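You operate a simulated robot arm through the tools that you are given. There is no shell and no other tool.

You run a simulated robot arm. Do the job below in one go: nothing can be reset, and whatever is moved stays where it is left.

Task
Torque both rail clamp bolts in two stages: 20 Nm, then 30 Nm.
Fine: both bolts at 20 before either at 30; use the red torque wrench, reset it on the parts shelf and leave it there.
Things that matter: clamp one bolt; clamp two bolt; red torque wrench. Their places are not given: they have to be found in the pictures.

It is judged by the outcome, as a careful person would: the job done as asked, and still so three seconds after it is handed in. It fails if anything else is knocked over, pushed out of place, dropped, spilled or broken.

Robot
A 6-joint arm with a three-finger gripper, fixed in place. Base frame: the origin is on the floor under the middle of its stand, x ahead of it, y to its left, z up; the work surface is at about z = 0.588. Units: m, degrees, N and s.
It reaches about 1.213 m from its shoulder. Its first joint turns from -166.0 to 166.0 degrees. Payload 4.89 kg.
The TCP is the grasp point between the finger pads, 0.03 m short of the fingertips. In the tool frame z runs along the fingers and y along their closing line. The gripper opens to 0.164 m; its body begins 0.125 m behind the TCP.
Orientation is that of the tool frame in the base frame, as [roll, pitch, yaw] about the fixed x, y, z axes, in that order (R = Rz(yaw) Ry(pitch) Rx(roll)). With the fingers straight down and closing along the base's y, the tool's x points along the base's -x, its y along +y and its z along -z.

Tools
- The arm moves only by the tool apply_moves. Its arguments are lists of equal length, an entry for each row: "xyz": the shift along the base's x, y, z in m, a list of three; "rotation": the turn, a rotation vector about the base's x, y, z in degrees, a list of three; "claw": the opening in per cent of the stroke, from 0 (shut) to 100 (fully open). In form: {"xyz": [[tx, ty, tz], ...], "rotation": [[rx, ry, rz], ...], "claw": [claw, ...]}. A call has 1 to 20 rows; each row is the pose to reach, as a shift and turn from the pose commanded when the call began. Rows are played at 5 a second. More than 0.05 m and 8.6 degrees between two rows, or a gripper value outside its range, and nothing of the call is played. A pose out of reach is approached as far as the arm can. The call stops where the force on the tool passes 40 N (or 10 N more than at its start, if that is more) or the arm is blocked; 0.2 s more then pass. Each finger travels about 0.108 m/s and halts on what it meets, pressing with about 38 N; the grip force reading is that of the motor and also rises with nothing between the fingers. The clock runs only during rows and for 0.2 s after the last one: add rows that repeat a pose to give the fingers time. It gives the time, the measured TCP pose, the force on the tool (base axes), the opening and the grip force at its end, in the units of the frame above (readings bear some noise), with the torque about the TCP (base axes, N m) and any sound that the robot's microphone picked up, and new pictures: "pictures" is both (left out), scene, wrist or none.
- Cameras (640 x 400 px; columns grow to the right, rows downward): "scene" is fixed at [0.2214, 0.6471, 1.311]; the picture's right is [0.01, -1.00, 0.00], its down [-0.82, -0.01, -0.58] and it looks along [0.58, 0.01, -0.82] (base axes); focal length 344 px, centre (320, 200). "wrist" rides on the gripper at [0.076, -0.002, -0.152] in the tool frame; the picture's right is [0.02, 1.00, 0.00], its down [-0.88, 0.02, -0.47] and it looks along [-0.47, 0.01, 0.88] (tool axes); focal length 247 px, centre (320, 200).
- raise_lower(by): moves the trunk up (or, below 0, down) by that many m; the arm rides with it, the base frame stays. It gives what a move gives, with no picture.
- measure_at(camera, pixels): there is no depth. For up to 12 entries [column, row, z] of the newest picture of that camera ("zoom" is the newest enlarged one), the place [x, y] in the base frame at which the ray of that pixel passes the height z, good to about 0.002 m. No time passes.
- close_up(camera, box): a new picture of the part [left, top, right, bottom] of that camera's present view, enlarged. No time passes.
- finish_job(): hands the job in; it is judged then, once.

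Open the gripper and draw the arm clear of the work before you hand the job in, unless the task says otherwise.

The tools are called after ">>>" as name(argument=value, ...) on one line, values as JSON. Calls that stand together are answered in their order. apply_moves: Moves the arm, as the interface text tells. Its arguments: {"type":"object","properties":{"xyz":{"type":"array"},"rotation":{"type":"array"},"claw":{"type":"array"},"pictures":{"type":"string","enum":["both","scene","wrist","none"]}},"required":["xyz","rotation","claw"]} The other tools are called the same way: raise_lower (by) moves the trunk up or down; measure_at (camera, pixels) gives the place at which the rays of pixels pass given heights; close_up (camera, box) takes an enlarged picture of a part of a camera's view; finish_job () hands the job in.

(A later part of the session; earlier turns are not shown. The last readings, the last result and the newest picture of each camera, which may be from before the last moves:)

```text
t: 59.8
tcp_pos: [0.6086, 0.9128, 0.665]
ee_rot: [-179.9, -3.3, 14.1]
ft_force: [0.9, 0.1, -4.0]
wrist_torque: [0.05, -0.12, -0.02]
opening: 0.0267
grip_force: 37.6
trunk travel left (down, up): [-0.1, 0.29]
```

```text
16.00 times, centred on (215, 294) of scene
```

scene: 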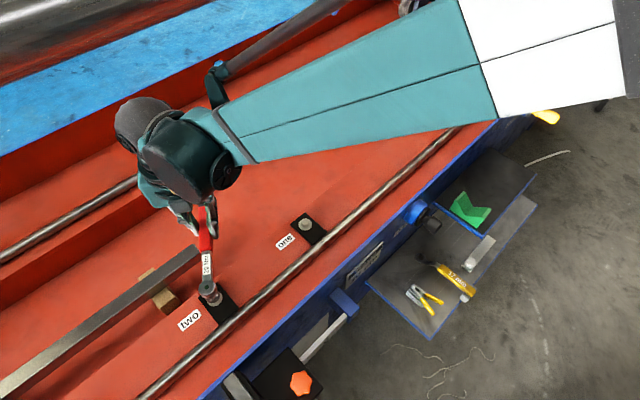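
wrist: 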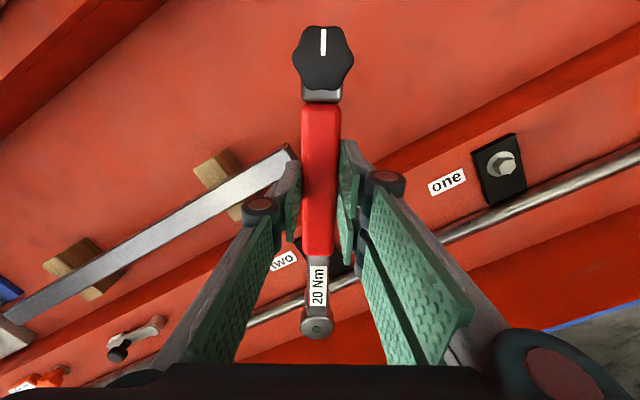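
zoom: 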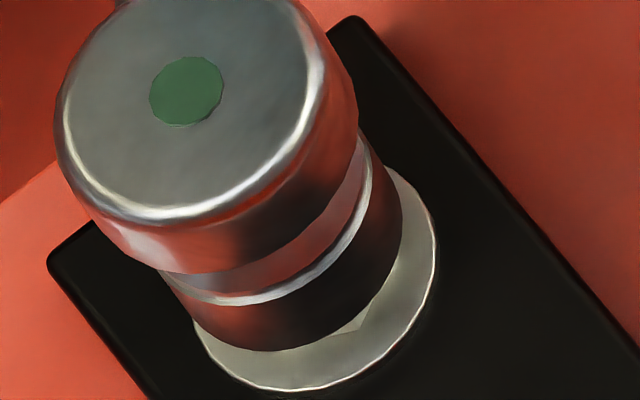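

Now it hovers just free of the hex. I lift 25 mm and step 5 cm aside to re-check the hex orientation and the wrench tilt.

>>> apply_moves(xyz=[[0, 0, 0.01], [0, 0, 0.03], [0.02, 0, 0.045], [0.05, 0.0, 0.045], [0.05, 0.0, 0.045]], rotation=[[0, 0, 0], [0, 0, 0], [0, 0, 0], [0, 0, 0], [0, 0, 0]], claw=[0, 0, 0, 0, 0], pictures="both")

>>> close_up(camera="wrist", box=[260, 250, 380, 360])

>>> close_up(camera="scene", box=[203, 286, 227, 310])

```text
t: 61.0
tcp_pos: [0.6592, 0.9104, 0.7099]
ee_rot: [-179.8, -3.4, 13.9]
ft_force: [0.1, -0.7, -3.9]
wrist_torque: [0.05, -0.15, -0.01]
opening: 0.0266
grip_force: 38.0
trunk travel left (down, up): [-0.1, 0.29]
```

scene: 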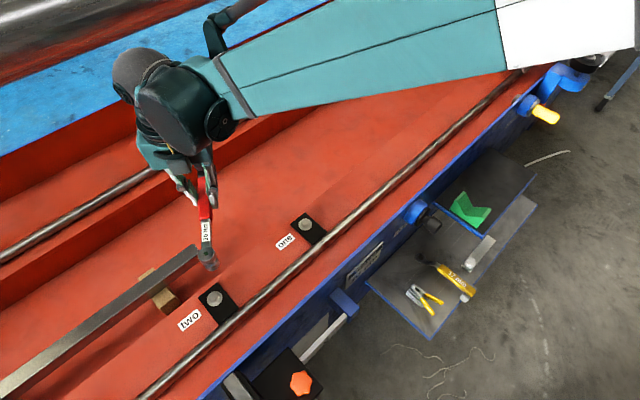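
wrist: 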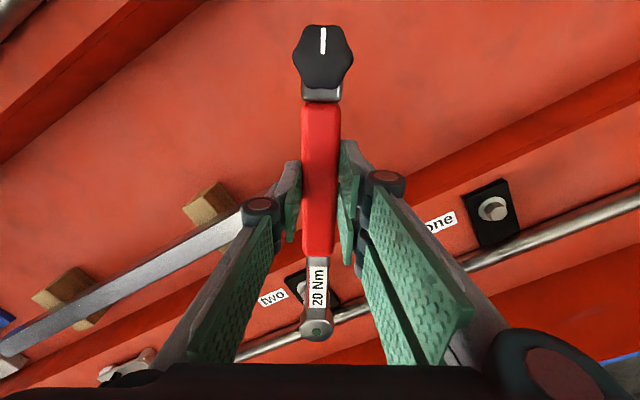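

```text
3.64 times, centred on (320, 305) of wrist
```

zoom: 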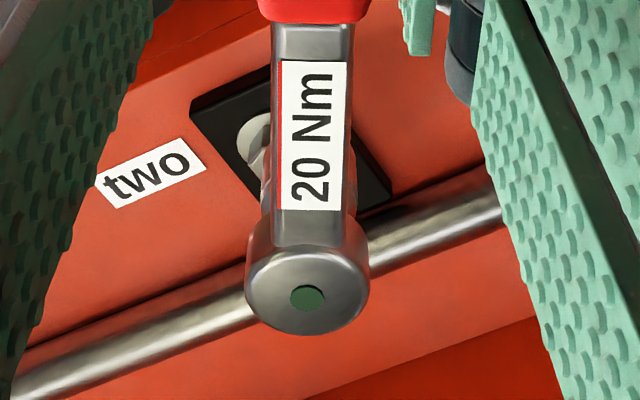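

```text
16.00 times, centred on (215, 298) of scene
```

zoom: 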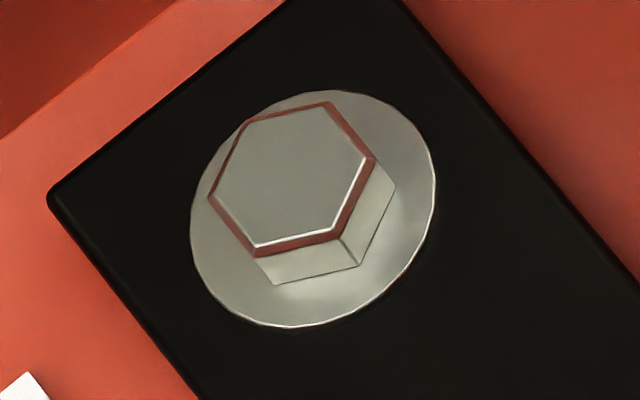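

The hex orientation of bolt two is unchanged. I measure its base and top corners again more carefully for the exact angle.

>>> measure_at(camera="zoom", pixels=[[272, 284, 0.603], [360, 266, 0.603], [395, 188, 0.603], [257, 246, 0.615], [331, 229, 0.615], [366, 160, 0.615], [328, 104, 0.615], [247, 121, 0.615], [210, 194, 0.615], [256, 256, 0.613], [341, 239, 0.613], [375, 157, 0.613]])

```text
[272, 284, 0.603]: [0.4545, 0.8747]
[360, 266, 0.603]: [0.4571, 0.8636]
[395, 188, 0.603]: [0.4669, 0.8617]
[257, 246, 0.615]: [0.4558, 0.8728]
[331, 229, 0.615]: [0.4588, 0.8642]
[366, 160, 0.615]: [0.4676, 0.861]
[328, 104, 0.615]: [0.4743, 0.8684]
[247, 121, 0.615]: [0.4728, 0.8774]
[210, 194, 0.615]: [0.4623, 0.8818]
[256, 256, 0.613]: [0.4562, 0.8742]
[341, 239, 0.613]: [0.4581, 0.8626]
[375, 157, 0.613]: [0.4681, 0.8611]
```

Using the camera geometry, the socket needs about (+0.3,+0.7) mm plus a further -1° tilt (head row at 332 shows ~1° head-up). I return over bolt two with these corrections to z≈0.670.

>>> apply_moves(xyz=[[-0.025, 0.0004, 0], [-0.0497, 0.0007, 0], [-0.0497, 0.0007, -0.02], [-0.0497, 0.0007, -0.036], [-0.0497, 0.0007, -0.0395], [-0.0497, 0.0007, -0.0395]], rotation=[[0.12, -0.5, 0], [0.24, -0.97, 0.1], [0.24, -0.97, 0.1], [0.24, -0.97, 0.1], [0.24, -0.97, 0.1], [0.24, -0.97, 0.1]], claw=[0, 0, 0, 0, 0, 0], pictures="both")

>>> close_up(camera="scene", box=[203, 282, 227, 306])

```text
t: 62.4
tcp_pos: [0.6101, 0.9105, 0.6695]
ee_rot: [-179.7, -4.3, 14.1]
ft_force: [-0.5, -0.8, -3.9]
wrist_torque: [0.01, -0.13, 0.04]
opening: 0.0266
grip_force: 38.2
trunk travel left (down, up): [-0.1, 0.29]
```

scene: 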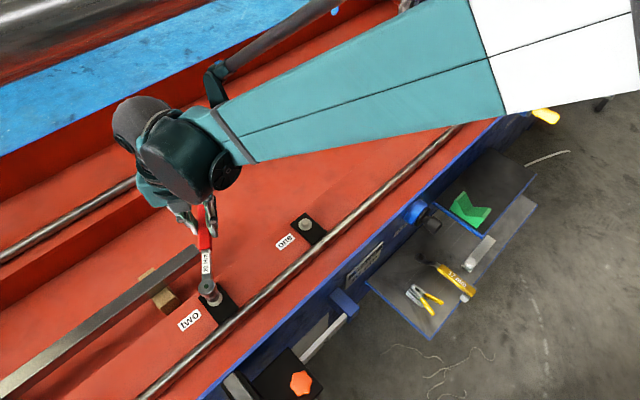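
wrist: 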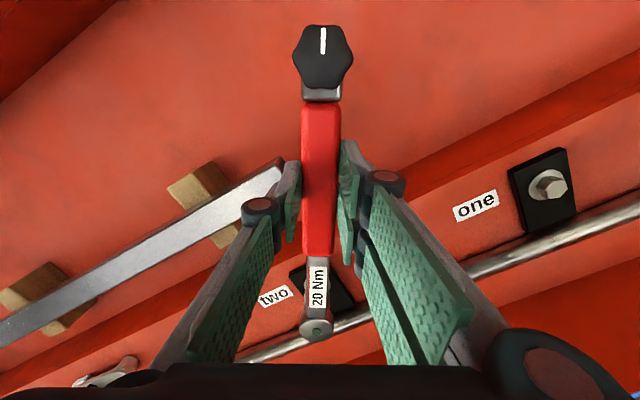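

```text
16.00 times, centred on (215, 294) of scene
```

zoom: 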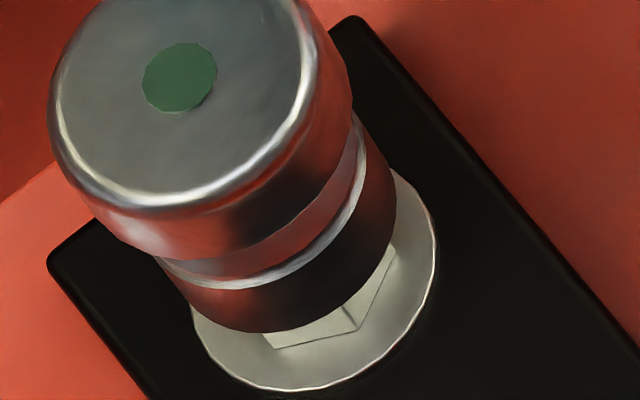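

The image says the socket is now ~1 mm too far in +x (centre y 224 vs 232 expected), matching the earlier contact forces. I shift -1.0 mm x, -0.3 mm y and lower 7 mm in steps.

>>> apply_moves(xyz=[[-0.001, -0.0003, 0], [-0.001, -0.0003, -0.002], [-0.001, -0.0003, -0.0035], [-0.001, -0.0003, -0.005], [-0.001, -0.0003, -0.006]], rotation=[[0, 0, 0], [0, 0, 0], [0, 0, 0], [0, 0, 0], [0, 0, 0]], claw=[0, 0, 0, 0, 0], pictures="scene")

>>> close_up(camera="scene", box=[203, 282, 227, 306])

```text
t: 63.6
tcp_pos: [0.6075, 0.911, 0.6646]
ee_rot: [-179.8, -4.3, 14.0]
ft_force: [0.1, 0.8, -3.9]
wrist_torque: [0.04, -0.07, -0.02]
opening: 0.0263
grip_force: 38.1
trunk travel left (down, up): [-0.1, 0.29]
```

scene: 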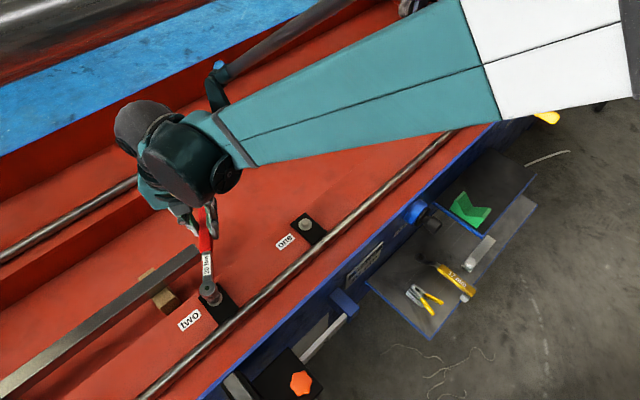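

```text
16.00 times, centred on (215, 294) of scene
```

zoom: 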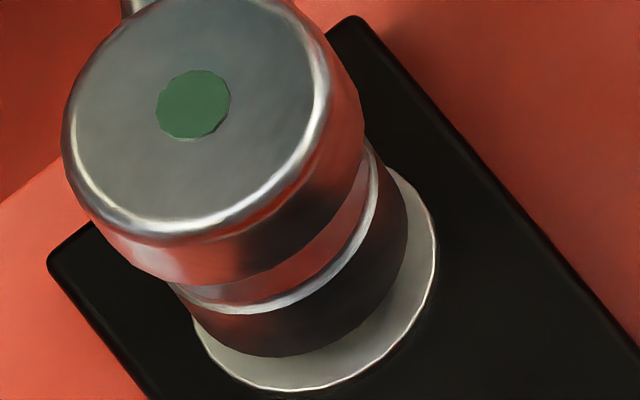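

No contact force yet with the rim at hex-top level, a good sign. I continue down 6 mm in 1.5 mm steps.

>>> apply_moves(xyz=[[0, 0, -0.0015], [0, 0, -0.003], [0, 0, -0.0045], [0, 0, -0.006]], rotation=[[0, 0, 0], [0, 0, 0], [0, 0, 0], [0, 0, 0]], claw=[0, 0, 0, 0], pictures="scene")

>>> close_up(camera="scene", box=[203, 282, 227, 306])

```text
t: 64.6
tcp_pos: [0.6095, 0.9111, 0.6577]
ee_rot: [-179.8, -4.3, 14.0]
ft_force: [0.4, -0.2, -2.5]
wrist_torque: [-0.03, -0.06, 0.15]
opening: 0.0265
grip_force: 38.1
trunk travel left (down, up): [-0.1, 0.29]
```

scene: 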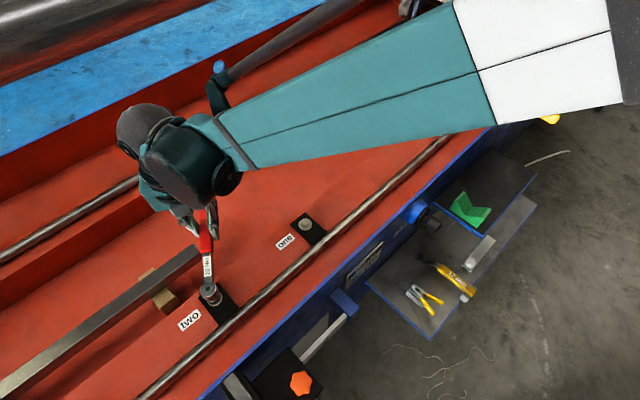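

```text
16.00 times, centred on (215, 294) of scene
```

zoom: 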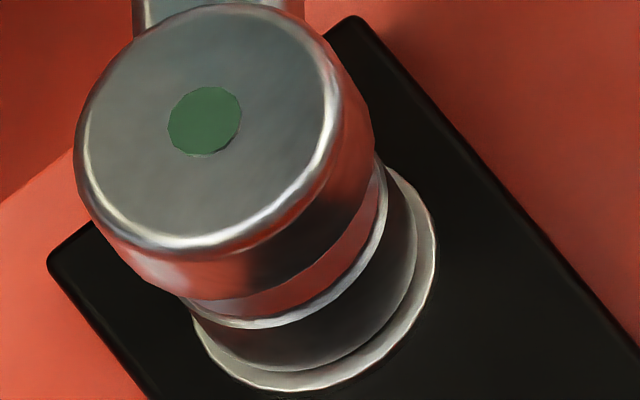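

The socket is sliding over the hex with almost no force. I lower 3.5 mm more to the washer.

>>> apply_moves(xyz=[[0, 0, -0.0015], [0, 0, -0.003], [0, 0, -0.0035]], rotation=[[0, 0, 0], [0, 0, 0], [0, 0, 0]], claw=[0, 0, 0], pictures="scene")

>>> close_up(camera="scene", box=[203, 282, 227, 306])

```text
t: 65.4
tcp_pos: [0.6089, 0.9104, 0.6561]
ee_rot: [-179.8, -4.3, 14.1]
ft_force: [1.8, 2.2, 7.5]
wrist_torque: [-0.2, 1.28, -0.28]
opening: 0.0267
grip_force: 37.9
trunk travel left (down, up): [-0.1, 0.29]
```

scene: 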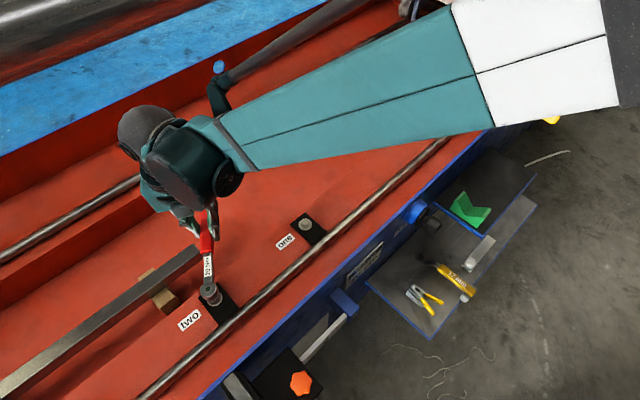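

```text
16.00 times, centred on (215, 294) of scene
```

zoom: 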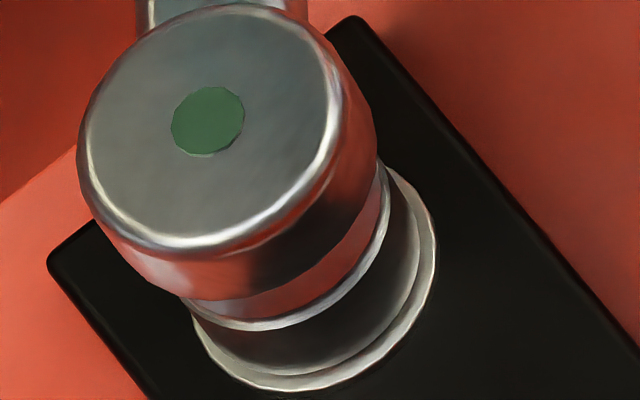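

Seated (fz +7.5 N). I relax 1.5 mm and start tightening bolt two clockwise, 14°→-7° in 3° steps.

>>> apply_moves(xyz=[[0, 0, 0.0015], [0.0017, -0.0076, 0.0015], [0.003, -0.0153, 0.0015], [0.0039, -0.0231, 0.0015], [0.0043, -0.0309, 0.0015], [0.0044, -0.0387, 0.0015], [0.0041, -0.0464, 0.0015], [0.0033, -0.0542, 0.0015]], rotation=[[0, 0, 0], [0, 0, -3], [0, 0, -6], [0, 0, -9], [0, 0, -12], [0, 0, -15], [0, 0, -18], [0, 0, -21]], claw=[0, 0, 0, 0, 0, 0, 0, 0], pictures="both")

>>> close_up(camera="scene", box=[195, 270, 235, 310])

```text
t: 67.2
tcp_pos: [0.6115, 0.8558, 0.6558]
ee_rot: [-179.8, -4.4, -7.0]
ft_force: [0.0, 1.5, -5.4]
wrist_torque: [0.05, -0.43, -0.18]
opening: 0.0268
grip_force: 37.8
trunk travel left (down, up): [-0.1, 0.29]
```

scene: 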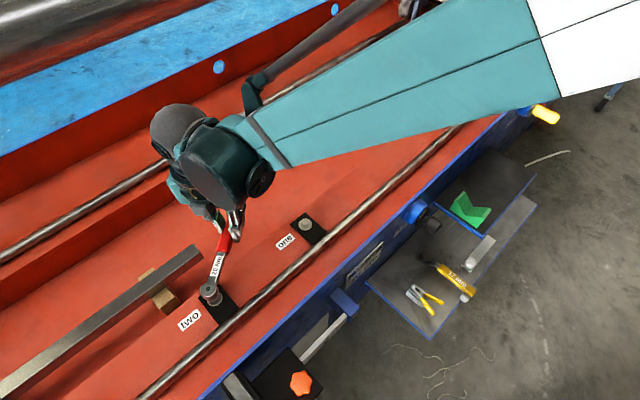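
wrist: 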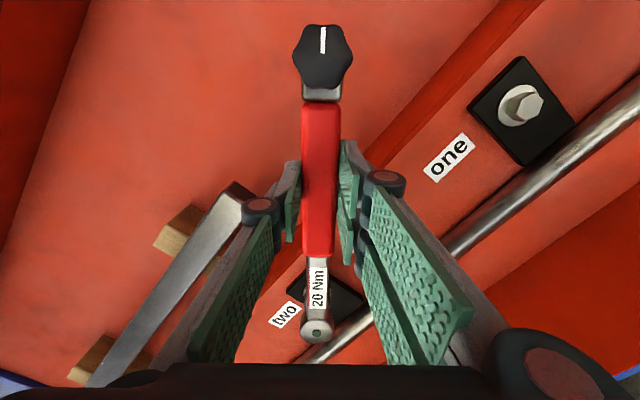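

```text
10.00 times, centred on (215, 290) of scene
```

zoom: 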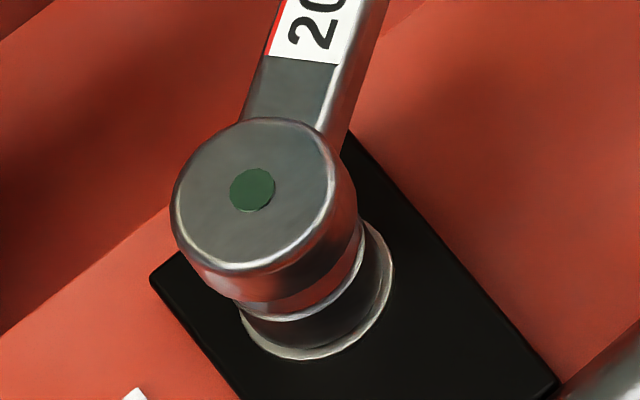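

Lamp off, little force. I continue clockwise to φ≈-28°.

>>> apply_moves(xyz=[[-0.0012, -0.0077, 0], [-0.0027, -0.0154, 0], [-0.0047, -0.0229, 0], [-0.007, -0.0304, 0], [-0.0097, -0.0377, 0], [-0.0129, -0.0448, 0], [-0.0163, -0.0518, 0]], rotation=[[0, 0, -3], [0, 0, -6], [0, 0, -9], [0, 0, -12], [0, 0, -15], [0, 0, -18], [0, 0, -21]], claw=[0, 0, 0, 0, 0, 0, 0], pictures="both")

>>> close_up(camera="scene", box=[195, 270, 235, 310])

```text
t: 68.8
tcp_pos: [0.5948, 0.8057, 0.6556]
ee_rot: [-179.8, -4.3, -28.1]
ft_force: [6.3, 1.3, 4.5]
wrist_torque: [0.4, 0.31, -0.45]
opening: 0.0269
grip_force: 37.8
trunk travel left (down, up): [-0.1, 0.29]
```

scene: 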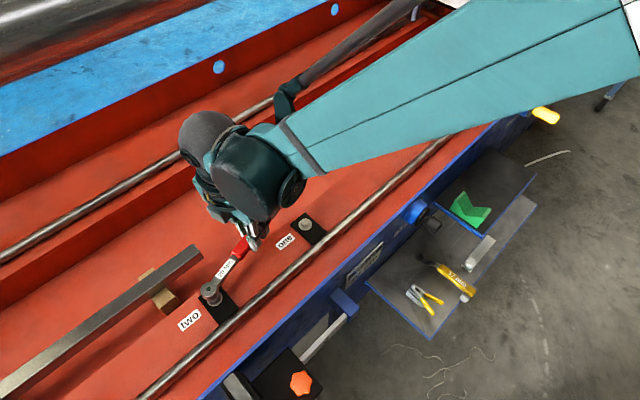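
wrist: 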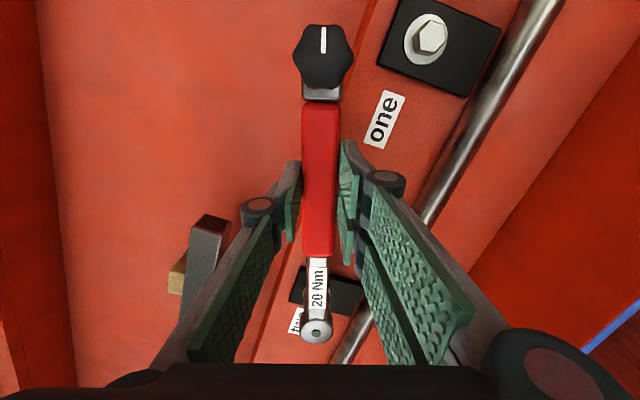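

```text
10.00 times, centred on (215, 290) of scene
```

zoom: 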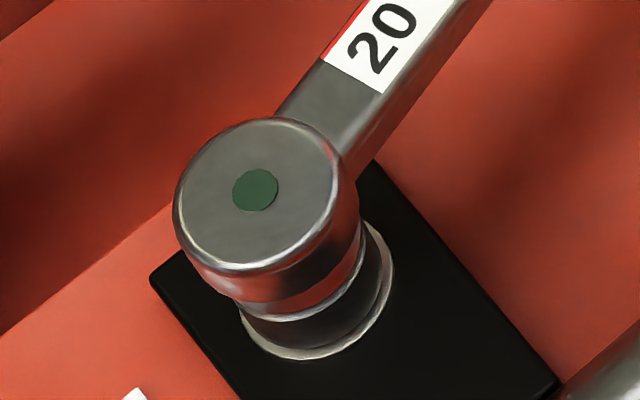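

Resisting torque is starting (~0.2 N m), lamp still off; I continue in a short pass to φ≈-37° and look at the lamp.

>>> apply_moves(xyz=[[-0.0035, -0.007, 0.0005], [-0.0077, -0.0136, 0.0005], [-0.0123, -0.0199, 0.0005]], rotation=[[0, 0, -3], [0, 0, -6], [0, 0, -9]], claw=[0, 0, 0], pictures="both")

>>> close_up(camera="scene", box=[195, 260, 245, 310])

```text
t: 69.6
tcp_pos: [0.5825, 0.7845, 0.6562]
ee_rot: [-179.7, -4.4, -36.9]
ft_force: [-1.1, 9.7, -4.8]
wrist_torque: [0.06, -0.41, -0.75]
opening: 0.0266
grip_force: 38.4
trunk travel left (down, up): [-0.1, 0.29]
```

scene: 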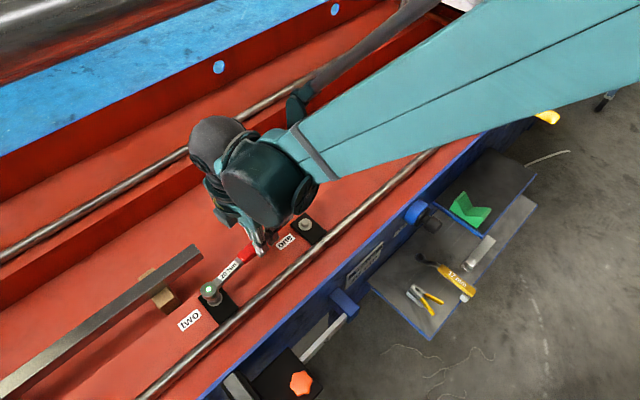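
wrist: 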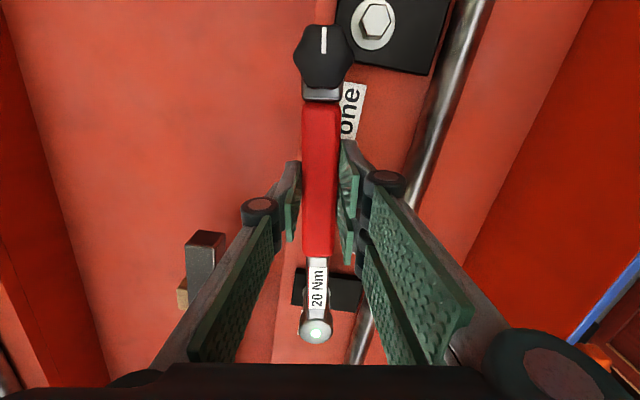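

```text
8.00 times, centred on (220, 285) of scene
```

zoom: 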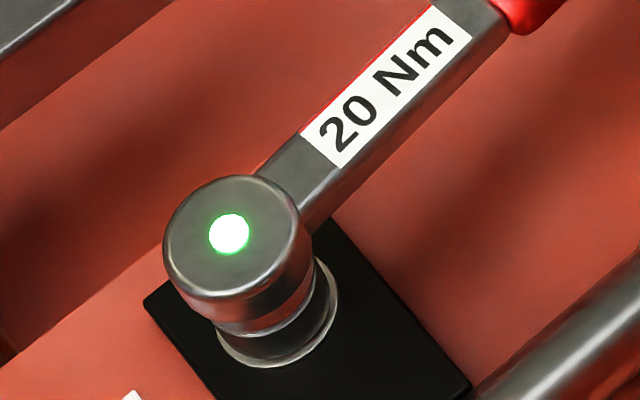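

The lamp is lit: bolt two is at 20 Nm. I back off 1.5° and lift straight up to clear the bolt.

>>> apply_moves(xyz=[[0.0012, 0.0016, 0], [0.0023, 0.0031, 0.002], [0.0023, 0.0031, 0.006], [0.0023, 0.0031, 0.012], [0.0023, 0.0031, 0.03], [0.0023, 0.0031, 0.06], [0.0023, 0.0031, 0.09], [0.0023, 0.0031, 0.12], [0.0023, 0.0031, 0.15], [0.0023, 0.0031, 0.15]], rotation=[[0, 0, 0.8], [0, 0, 1.5], [0, 0, 1.5], [0, 0, 1.5], [0, 0, 1.5], [0, 0, 1.5], [0, 0, 1.5], [0, 0, 1.5], [0, 0, 1.5], [0, 0, 1.5]], claw=[0, 0, 0, 0, 0, 0, 0, 0, 0, 0], pictures="both")

>>> close_up(camera="scene", box=[203, 286, 227, 310])

>>> close_up(camera="wrist", box=[260, 250, 380, 360])

```text
t: 71.8
tcp_pos: [0.5856, 0.788, 0.8075]
ee_rot: [-179.8, -4.4, -35.4]
ft_force: [-0.3, -0.9, -4.3]
wrist_torque: [-0.06, -0.1, 0.02]
opening: 0.0266
grip_force: 37.5
trunk travel left (down, up): [-0.1, 0.29]
```

scene: 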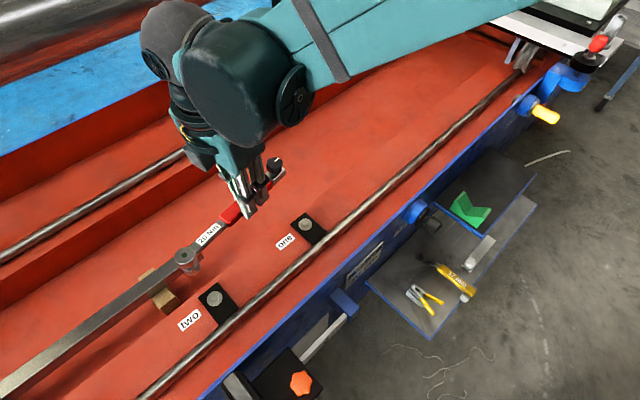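
wrist: 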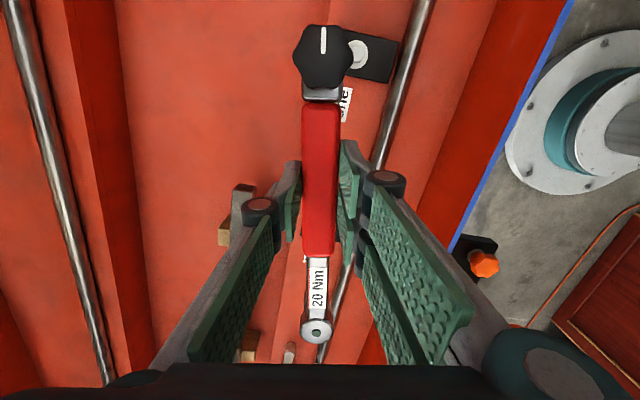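

```text
16.00 times, centred on (215, 298) of scene
```

zoom: 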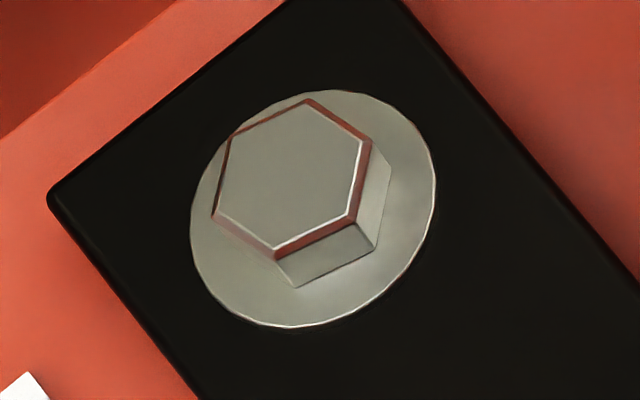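

```text
3.64 times, centred on (320, 305) of wrist
```

zoom: 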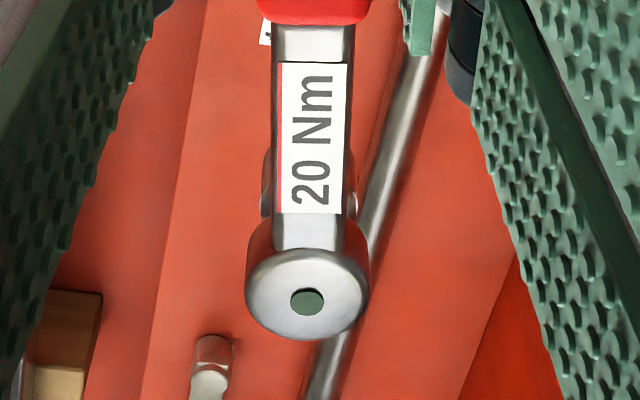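

Both bolts are at 20 Nm. The wrench is pitched ~4.7° head-up in the grip, which I compensate by gripper tilt. I now carry it back toward the parts shelf, turning -189° on the way (first half).

>>> apply_moves(xyz=[[0.0074, -0.0245, 0], [0.0148, -0.0489, 0], [0.0222, -0.0734, 0], [0.0296, -0.0978, 0], [0.037, -0.1223, 0], [0.0445, -0.1468, 0], [0.0519, -0.1712, 0], [0.0593, -0.1957, 0], [0.0667, -0.2201, 0], [0.0741, -0.2446, 0], [0.0815, -0.2691, 0], [0.0889, -0.2935, 0]], rotation=[[0, 0, -8.2], [0, 0, -16.4], [0, 0, -24.6], [0, 0, -32.8], [0, 0, -41], [0, 0, -49.2], [0, 0, -57.4], [0, 0, -65.6], [0, 0, -73.8], [0, 0, -82], [0, 0, -90.2], [0, 0, -98.4]], claw=[0, 0, 0, 0, 0, 0, 0, 0, 0, 0, 0, 0], pictures="none")

>>> apply_moves(xyz=[[0.0074, -0.0245, 0], [0.0148, -0.0489, 0], [0.0222, -0.0734, 0], [0.0296, -0.0978, 0], [0.037, -0.1223, 0], [0.0445, -0.1468, 0], [0.0519, -0.1712, 0], [0.0593, -0.1957, 0], [0.0667, -0.2201, 0], [0.0741, -0.2446, 0], [0.0815, -0.2691, 0], [0.0815, -0.2691, 0]], rotation=[[0, 0, -8.2], [0, 0, -16.4], [0, 0, -24.6], [0, 0, -32.8], [0, 0, -41], [0, 0, -49.2], [0, 0, -57.4], [0, 0, -65.6], [0, 0, -73.8], [0, 0, -82], [0, 0, -90.9], [0, 0, -90.9]], claw=[0, 0, 0, 0, 0, 0, 0, 0, 0, 0, 0, 0], pictures="both")

```text
t: 74.4
tcp_pos: [0.6748, 0.4947, 0.8058]
ee_rot: [-179.8, -4.3, -133.9]
ft_force: [0.0, -0.2, -4.4]
wrist_torque: [-0.2, 0.05, 0.03]
opening: 0.0267
grip_force: 38.0
trunk travel left (down, up): [-0.1, 0.29]
```

```text
refused: row 11 steps farther than a row can; nothing moved
```

The second half was refused for one over-large row; I repeat it with smaller rotation steps.

>>> apply_moves(xyz=[[0.0074, -0.0245, 0], [0.0148, -0.0489, 0], [0.0222, -0.0734, 0], [0.0296, -0.0978, 0], [0.037, -0.1223, 0], [0.0445, -0.1468, 0], [0.0519, -0.1712, 0], [0.0593, -0.1957, 0], [0.0667, -0.2201, 0], [0.0741, -0.2446, 0], [0.0812, -0.2693, 0], [0.0812, -0.2693, 0]], rotation=[[0, 0, -8.2], [0, 0, -16.4], [0, 0, -24.6], [0, 0, -32.8], [0, 0, -41], [0, 0, -49.2], [0, 0, -57.4], [0, 0, -65.6], [0, 0, -73.8], [0, 0, -82], [0, 0, -90.2], [0, 0, -90.8]], claw=[0, 0, 0, 0, 0, 0, 0, 0, 0, 0, 0, 0], pictures="both")

>>> close_up(camera="scene", box=[440, 60, 580, 230])

>>> close_up(camera="wrist", box=[240, 20, 400, 120])

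```text
t: 77.0
tcp_pos: [0.7556, 0.2255, 0.8056]
ee_rot: [-179.9, -4.3, 135.2]
ft_force: [-0.2, 0.3, -3.5]
wrist_torque: [0.03, 0.02, 0.0]
opening: 0.0268
grip_force: 37.6
trunk travel left (down, up): [-0.1, 0.29]
```

scene: 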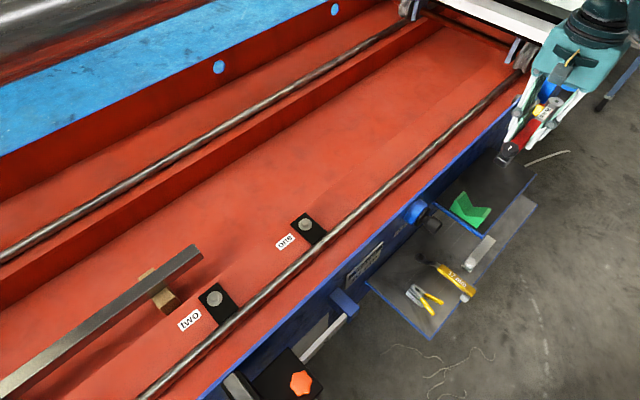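
wrist: 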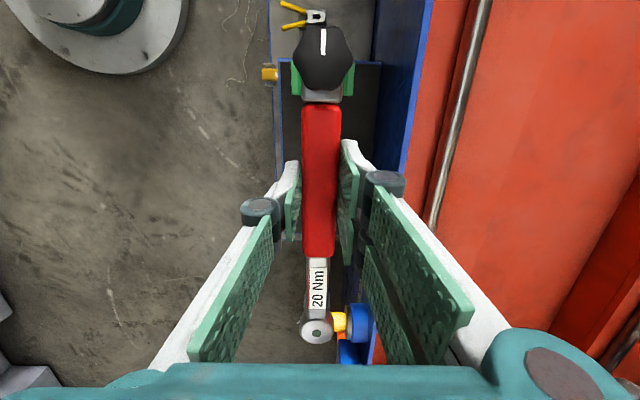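

```text
2.35 times, centred on (510, 145) of scene
```

zoom: 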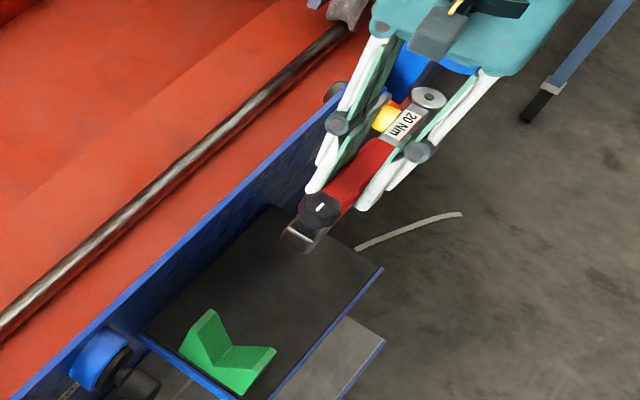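

```text
4.00 times, centred on (320, 70) of wrist
```

zoom: 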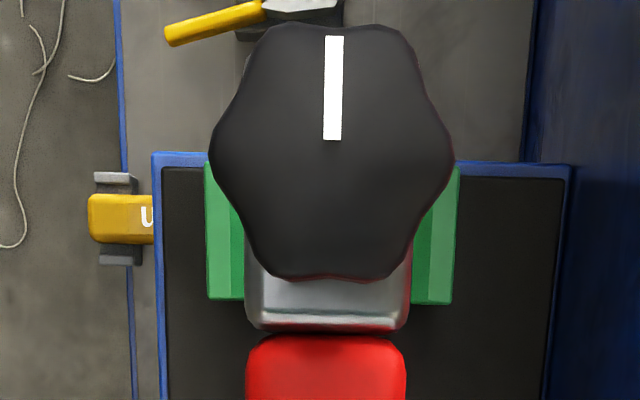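

The cradle is where it was. I lower the wrench along the same line it came up, to z≈0.645, with a final -0.4° tilt correction.

>>> apply_moves(xyz=[[0.0005, 0, -0.03], [0.0005, 0, -0.06], [0.0005, 0, -0.09], [0.0005, 0, -0.12], [0.0005, 0, -0.145], [0.0005, 0, -0.16], [0.0005, 0, -0.16]], rotation=[[0.28, 0.28, 0.1], [0.28, 0.28, 0.1], [0.28, 0.28, 0.1], [0.28, 0.28, 0.1], [0.28, 0.28, 0.1], [0.28, 0.28, 0.1], [0.28, 0.28, 0.1]], claw=[0, 0, 0, 0, 0, 0, 0], pictures="both")

>>> close_up(camera="scene", box=[440, 120, 550, 230])

>>> close_up(camera="wrist", box=[240, 20, 400, 120])

```text
t: 78.6
tcp_pos: [0.7567, 0.2253, 0.6464]
ee_rot: [-179.8, -4.7, 135.6]
ft_force: [-0.8, -1.3, -3.6]
wrist_torque: [0.06, 0.03, -0.03]
opening: 0.0269
grip_force: 37.9
trunk travel left (down, up): [-0.1, 0.29]
```

scene: 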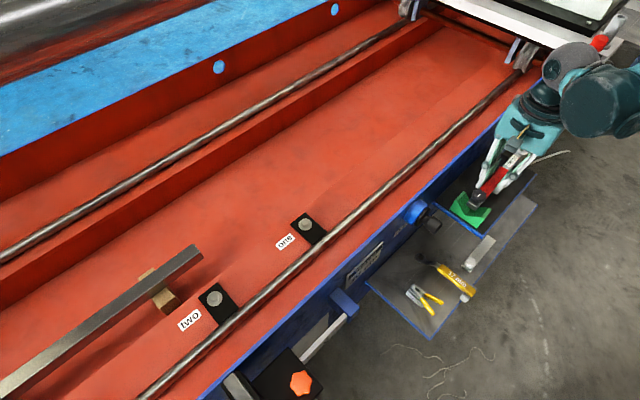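
wrist: 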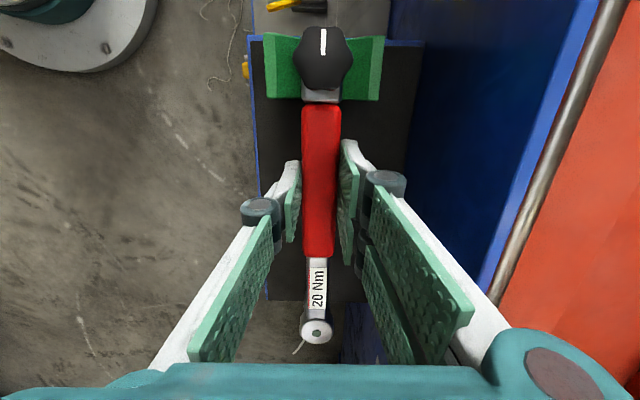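

```text
3.64 times, centred on (495, 175) of scene
```

zoom: 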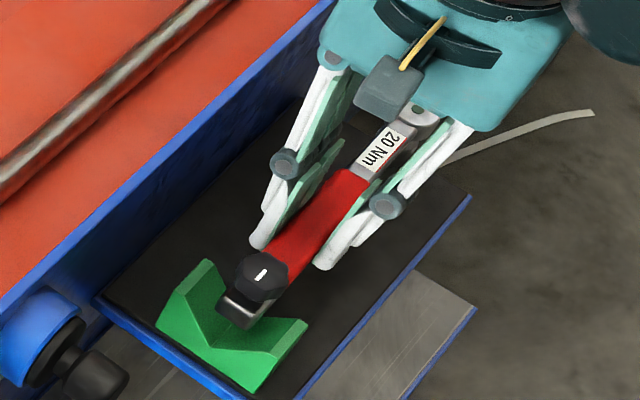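

```text
4.00 times, centred on (320, 70) of wrist
```

zoom: 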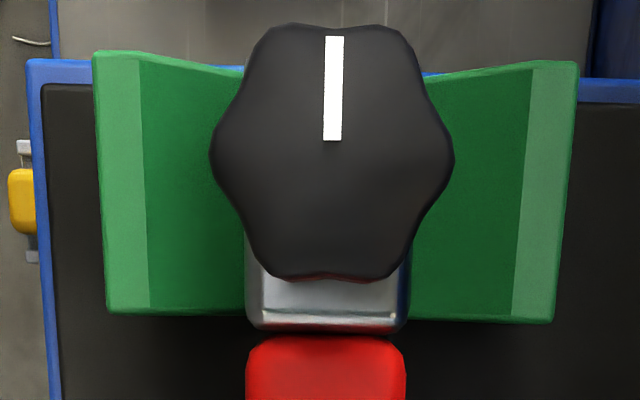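

The tail is centred over the V-cradle. I lower slowly in 3 mm steps until it takes weight.

>>> apply_moves(xyz=[[0, 0, -0.004], [0, 0, -0.008], [0, 0, -0.011], [0, 0, -0.014], [0, 0, -0.016], [0, 0, -0.0175]], rotation=[[0, 0, 0], [0, 0, 0], [0, 0, 0], [0, 0, 0], [0, 0, 0], [0, 0, 0]], claw=[0, 0, 0, 0, 0, 0], pictures="both")

>>> close_up(camera="scene", box=[440, 120, 550, 230])

```text
t: 80.0
tcp_pos: [0.7554, 0.2259, 0.6288]
ee_rot: [-179.8, -4.8, 135.4]
ft_force: [1.1, 0.6, -1.4]
wrist_torque: [0.23, 0.21, -0.13]
opening: 0.0266
grip_force: 38.7
trunk travel left (down, up): [-0.1, 0.29]
```

scene: 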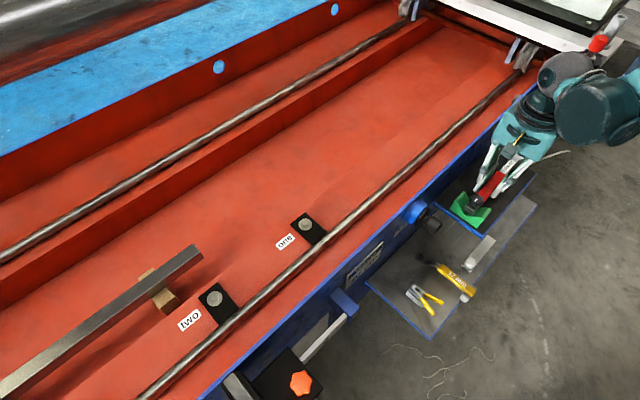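
wrist: 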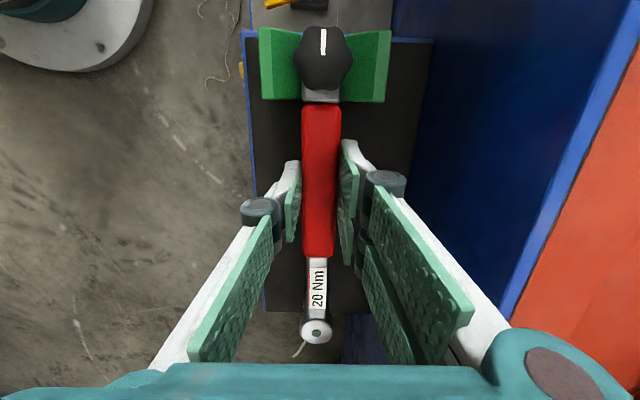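

```text
3.64 times, centred on (495, 175) of scene
```

zoom: 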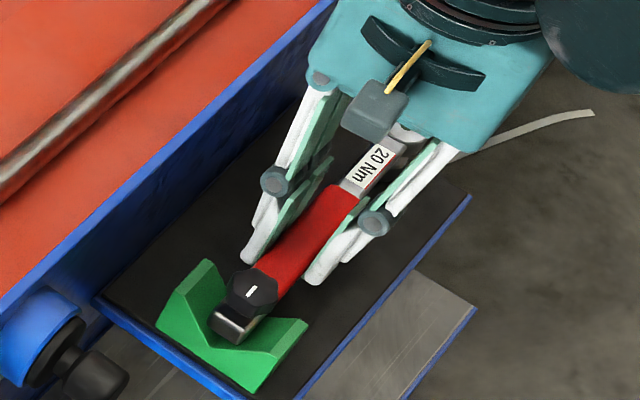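

The tail rests in the cradle (torque shows tail contact); the head is still slightly high. I tilt 0.7° head-down with a 1 mm drop, then check.

>>> apply_moves(xyz=[[0, 0, -0.0005], [0, 0, -0.001], [0, 0, -0.001]], rotation=[[0.25, 0.25, 0], [0.5, 0.5, 0], [0.5, 0.5, 0]], claw=[0, 0, 0], pictures="none")

```text
t: 80.8
tcp_pos: [0.7562, 0.2252, 0.629]
ee_rot: [-179.8, -5.4, 135.4]
ft_force: [3.7, -0.5, 7.0]
wrist_torque: [-0.79, -0.88, 0.16]
opening: 0.0268
grip_force: 38.3
trunk travel left (down, up): [-0.1, 0.29]
```

Now the head presses on the shelf too (fz +7 N). I relax 0.8 mm and then open the claw gradually to 33 %.

>>> apply_moves(xyz=[[0, 0, 0.0008], [0, 0, 0.0008], [0, 0, 0.0008], [0, 0, 0.0008], [0, 0, 0.0008], [0, 0, 0.0008]], rotation=[[0, 0, 0], [0, 0, 0], [0, 0, 0], [0, 0, 0], [0, 0, 0], [0, 0, 0]], claw=[0, 15, 20, 26, 33, 33], pictures="both")

>>> close_up(camera="scene", box=[440, 120, 550, 230])

```text
t: 82.2
tcp_pos: [0.7556, 0.225, 0.6285]
ee_rot: [-179.8, -5.4, 135.5]
ft_force: [-0.2, -0.9, 0.2]
wrist_torque: [0.0, -0.02, 0.0]
opening: 0.0542
grip_force: 0.0
trunk travel left (down, up): [-0.1, 0.29]
```

scene: 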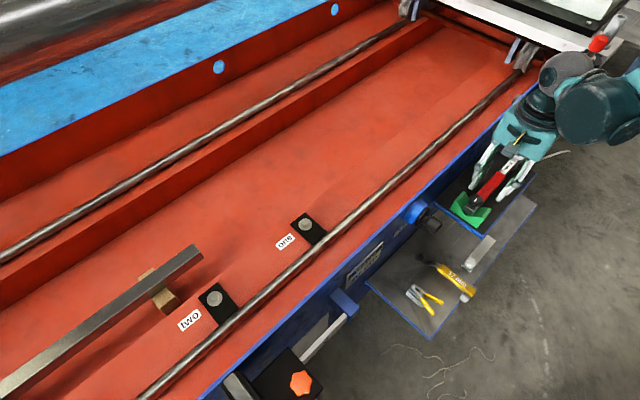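
wrist: 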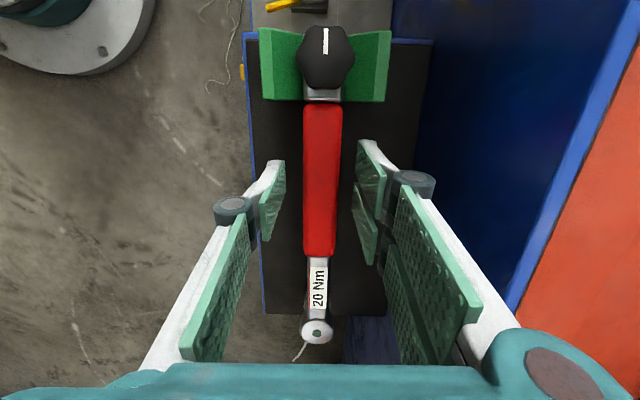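

```text
3.64 times, centred on (495, 175) of scene
```

zoom: 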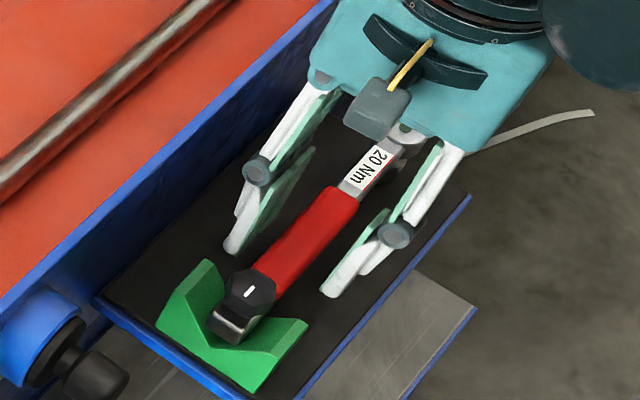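

The wrench lies in the cradle, claw open. I rise 13 cm and level the gripper.

>>> apply_moves(xyz=[[0, 0, 0.02], [0, 0, 0.05], [0, 0, 0.09], [0, 0, 0.13], [0, 0, 0.13]], rotation=[[0, 0, 0], [0, 0, 0], [-1.5, -1.5, 0], [-3.8, -3.8, -0.1], [-3.8, -3.8, -0.1]], claw=[33, 33, 33, 33, 33], pictures="both")

>>> close_up(camera="wrist", box=[250, 20, 410, 120])

>>> close_up(camera="scene", box=[450, 170, 520, 230])

```text
t: 83.4
tcp_pos: [0.7561, 0.2263, 0.76]
ee_rot: [-179.8, 0.0, 135.4]
ft_force: [0.5, 0.3, -0.8]
wrist_torque: [0.03, 0.08, -0.02]
opening: 0.0543
grip_force: 0.1
trunk travel left (down, up): [-0.1, 0.29]
```

scene: 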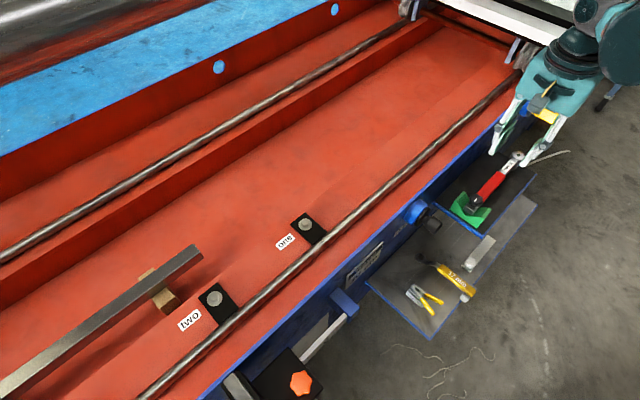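
wrist: 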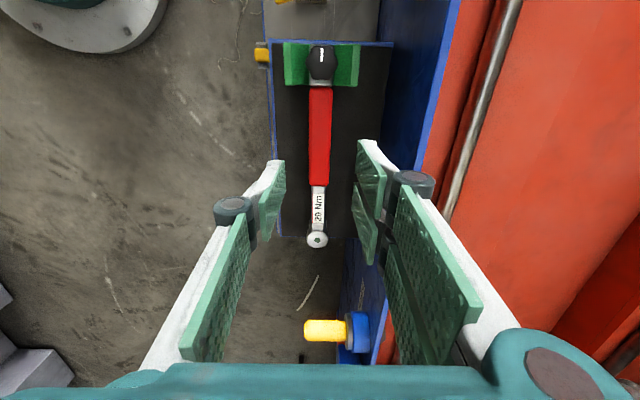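

```text
4.00 times, centred on (330, 70) of wrist
```

zoom: 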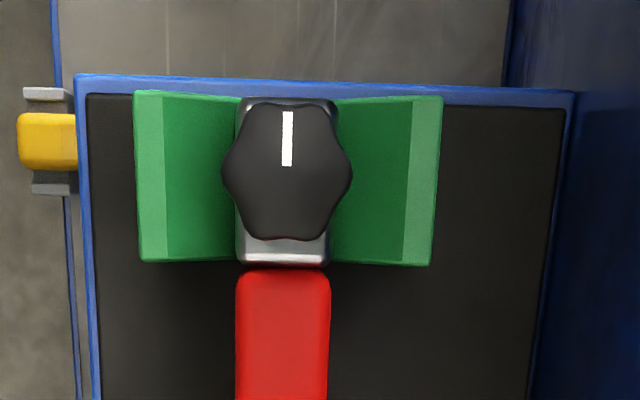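

```text
6.67 times, centred on (485, 200) of scene
```

zoom: 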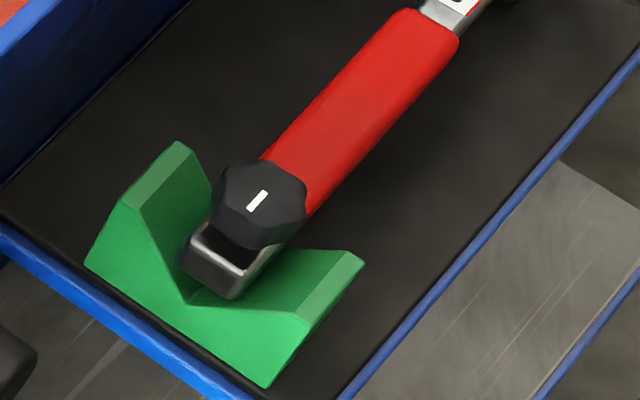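

The dial sits on the tail block between the cradle arms. I measure the cradle arm tip and dial heights with both cameras before planning the dial grip.

>>> measure_at(camera="wrist", pixels=[[357.5, 86.25, 0.6], [357.5, 86.25, 0.64], [285, 84, 0.6], [285, 84, 0.64], [321.7, 64, 0.62], [321.7, 64, 0.64], [317, 239.5, 0.62], [317, 239.5, 0.64]])

>>> measure_at(camera="scene", pixels=[[463.7, 191.3, 0.6], [463.7, 191.3, 0.64], [490, 208.7, 0.6], [490, 208.7, 0.64], [475.5, 199.7, 0.62], [475.5, 199.7, 0.64]])

```text
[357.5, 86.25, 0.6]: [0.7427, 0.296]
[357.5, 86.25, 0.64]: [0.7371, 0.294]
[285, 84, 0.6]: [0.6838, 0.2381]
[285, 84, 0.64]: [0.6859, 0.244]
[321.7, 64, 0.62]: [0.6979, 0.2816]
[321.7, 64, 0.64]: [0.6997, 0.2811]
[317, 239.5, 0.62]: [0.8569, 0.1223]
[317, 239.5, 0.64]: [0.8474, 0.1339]
```

```text
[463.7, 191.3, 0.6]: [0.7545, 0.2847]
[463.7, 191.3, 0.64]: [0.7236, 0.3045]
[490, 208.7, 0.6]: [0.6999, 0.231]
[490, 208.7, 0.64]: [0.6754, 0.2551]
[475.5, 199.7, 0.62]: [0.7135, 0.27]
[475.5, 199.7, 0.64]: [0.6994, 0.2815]
```

The cradle arms top out at z≈0.62 and the dial top is at 0.640, so fingertips at ~0.627 clear the arms. I move over the dial (0.6992,0.2812) and turn to yaw 225° so the fingers close along the wrench axis.

>>> apply_moves(xyz=[[-0.005, 0.005, 0], [-0.01, 0.01, 0], [-0.0155, 0.015, 0], [-0.0207, 0.02, 0], [-0.0259, 0.025, 0], [-0.031, 0.03, 0], [-0.0362, 0.035, 0], [-0.0414, 0.04, 0], [-0.0466, 0.045, 0], [-0.0517, 0.05, 0], [-0.0569, 0.0549, 0], [-0.0569, 0.0549, 0]], rotation=[[0, 0, 8.15], [0, 0, 16.3], [0, 0, 24.45], [0, 0, 32.6], [0, 0, 40.75], [0, 0, 48.9], [0, 0, 57.05], [0, 0, 65.2], [0, 0, 73.35], [0, 0, 81.5], [0, 0, 89.6], [0, 0, 89.6]], claw=[36, 38, 40, 42, 42, 42, 42, 42, 42, 42, 42, 42], pictures="both")

>>> close_up(camera="wrist", box=[230, 100, 410, 220])

>>> close_up(camera="scene", box=[440, 100, 560, 230])

```text
t: 86.0
tcp_pos: [0.6992, 0.2806, 0.7591]
ee_rot: [-179.7, 0.0, -134.9]
ft_force: [-0.1, -0.1, 0.8]
wrist_torque: [0.03, 0.0, 0.02]
opening: 0.0687
grip_force: 0.1
trunk travel left (down, up): [-0.1, 0.29]
```

scene: 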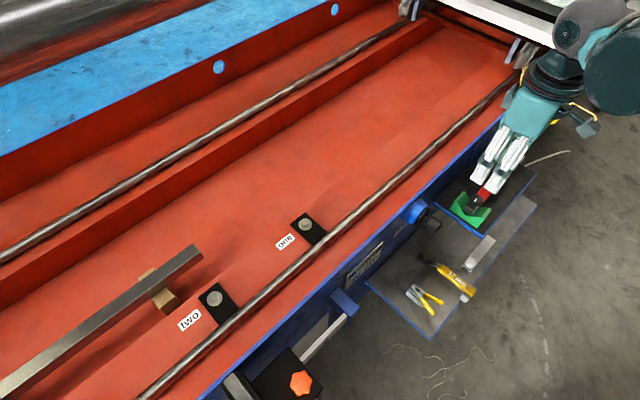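
wrist: 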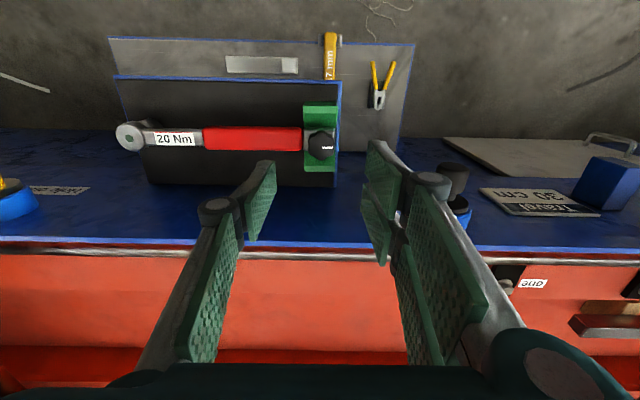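

```text
3.33 times, centred on (320, 160) of wrist
```

zoom: 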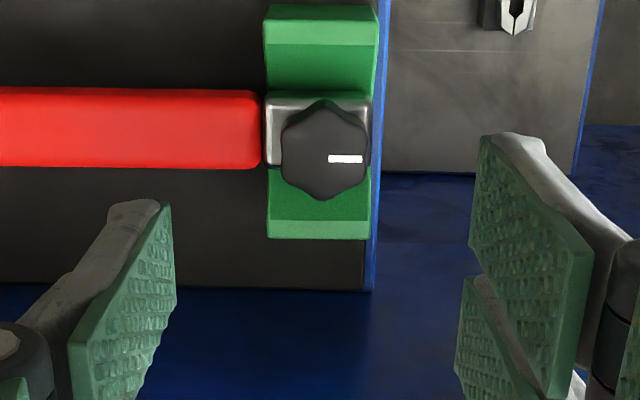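

```text
3.08 times, centred on (500, 165) of scene
```

zoom: 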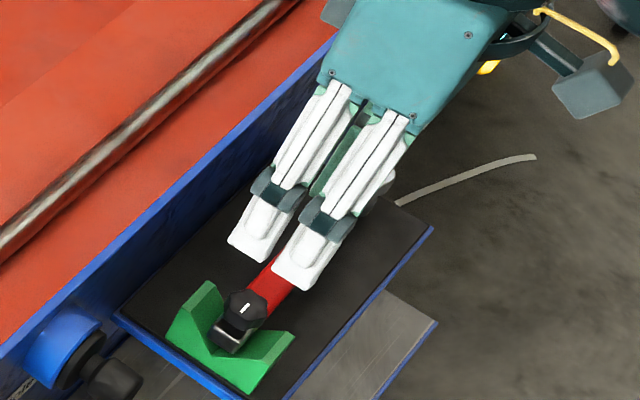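

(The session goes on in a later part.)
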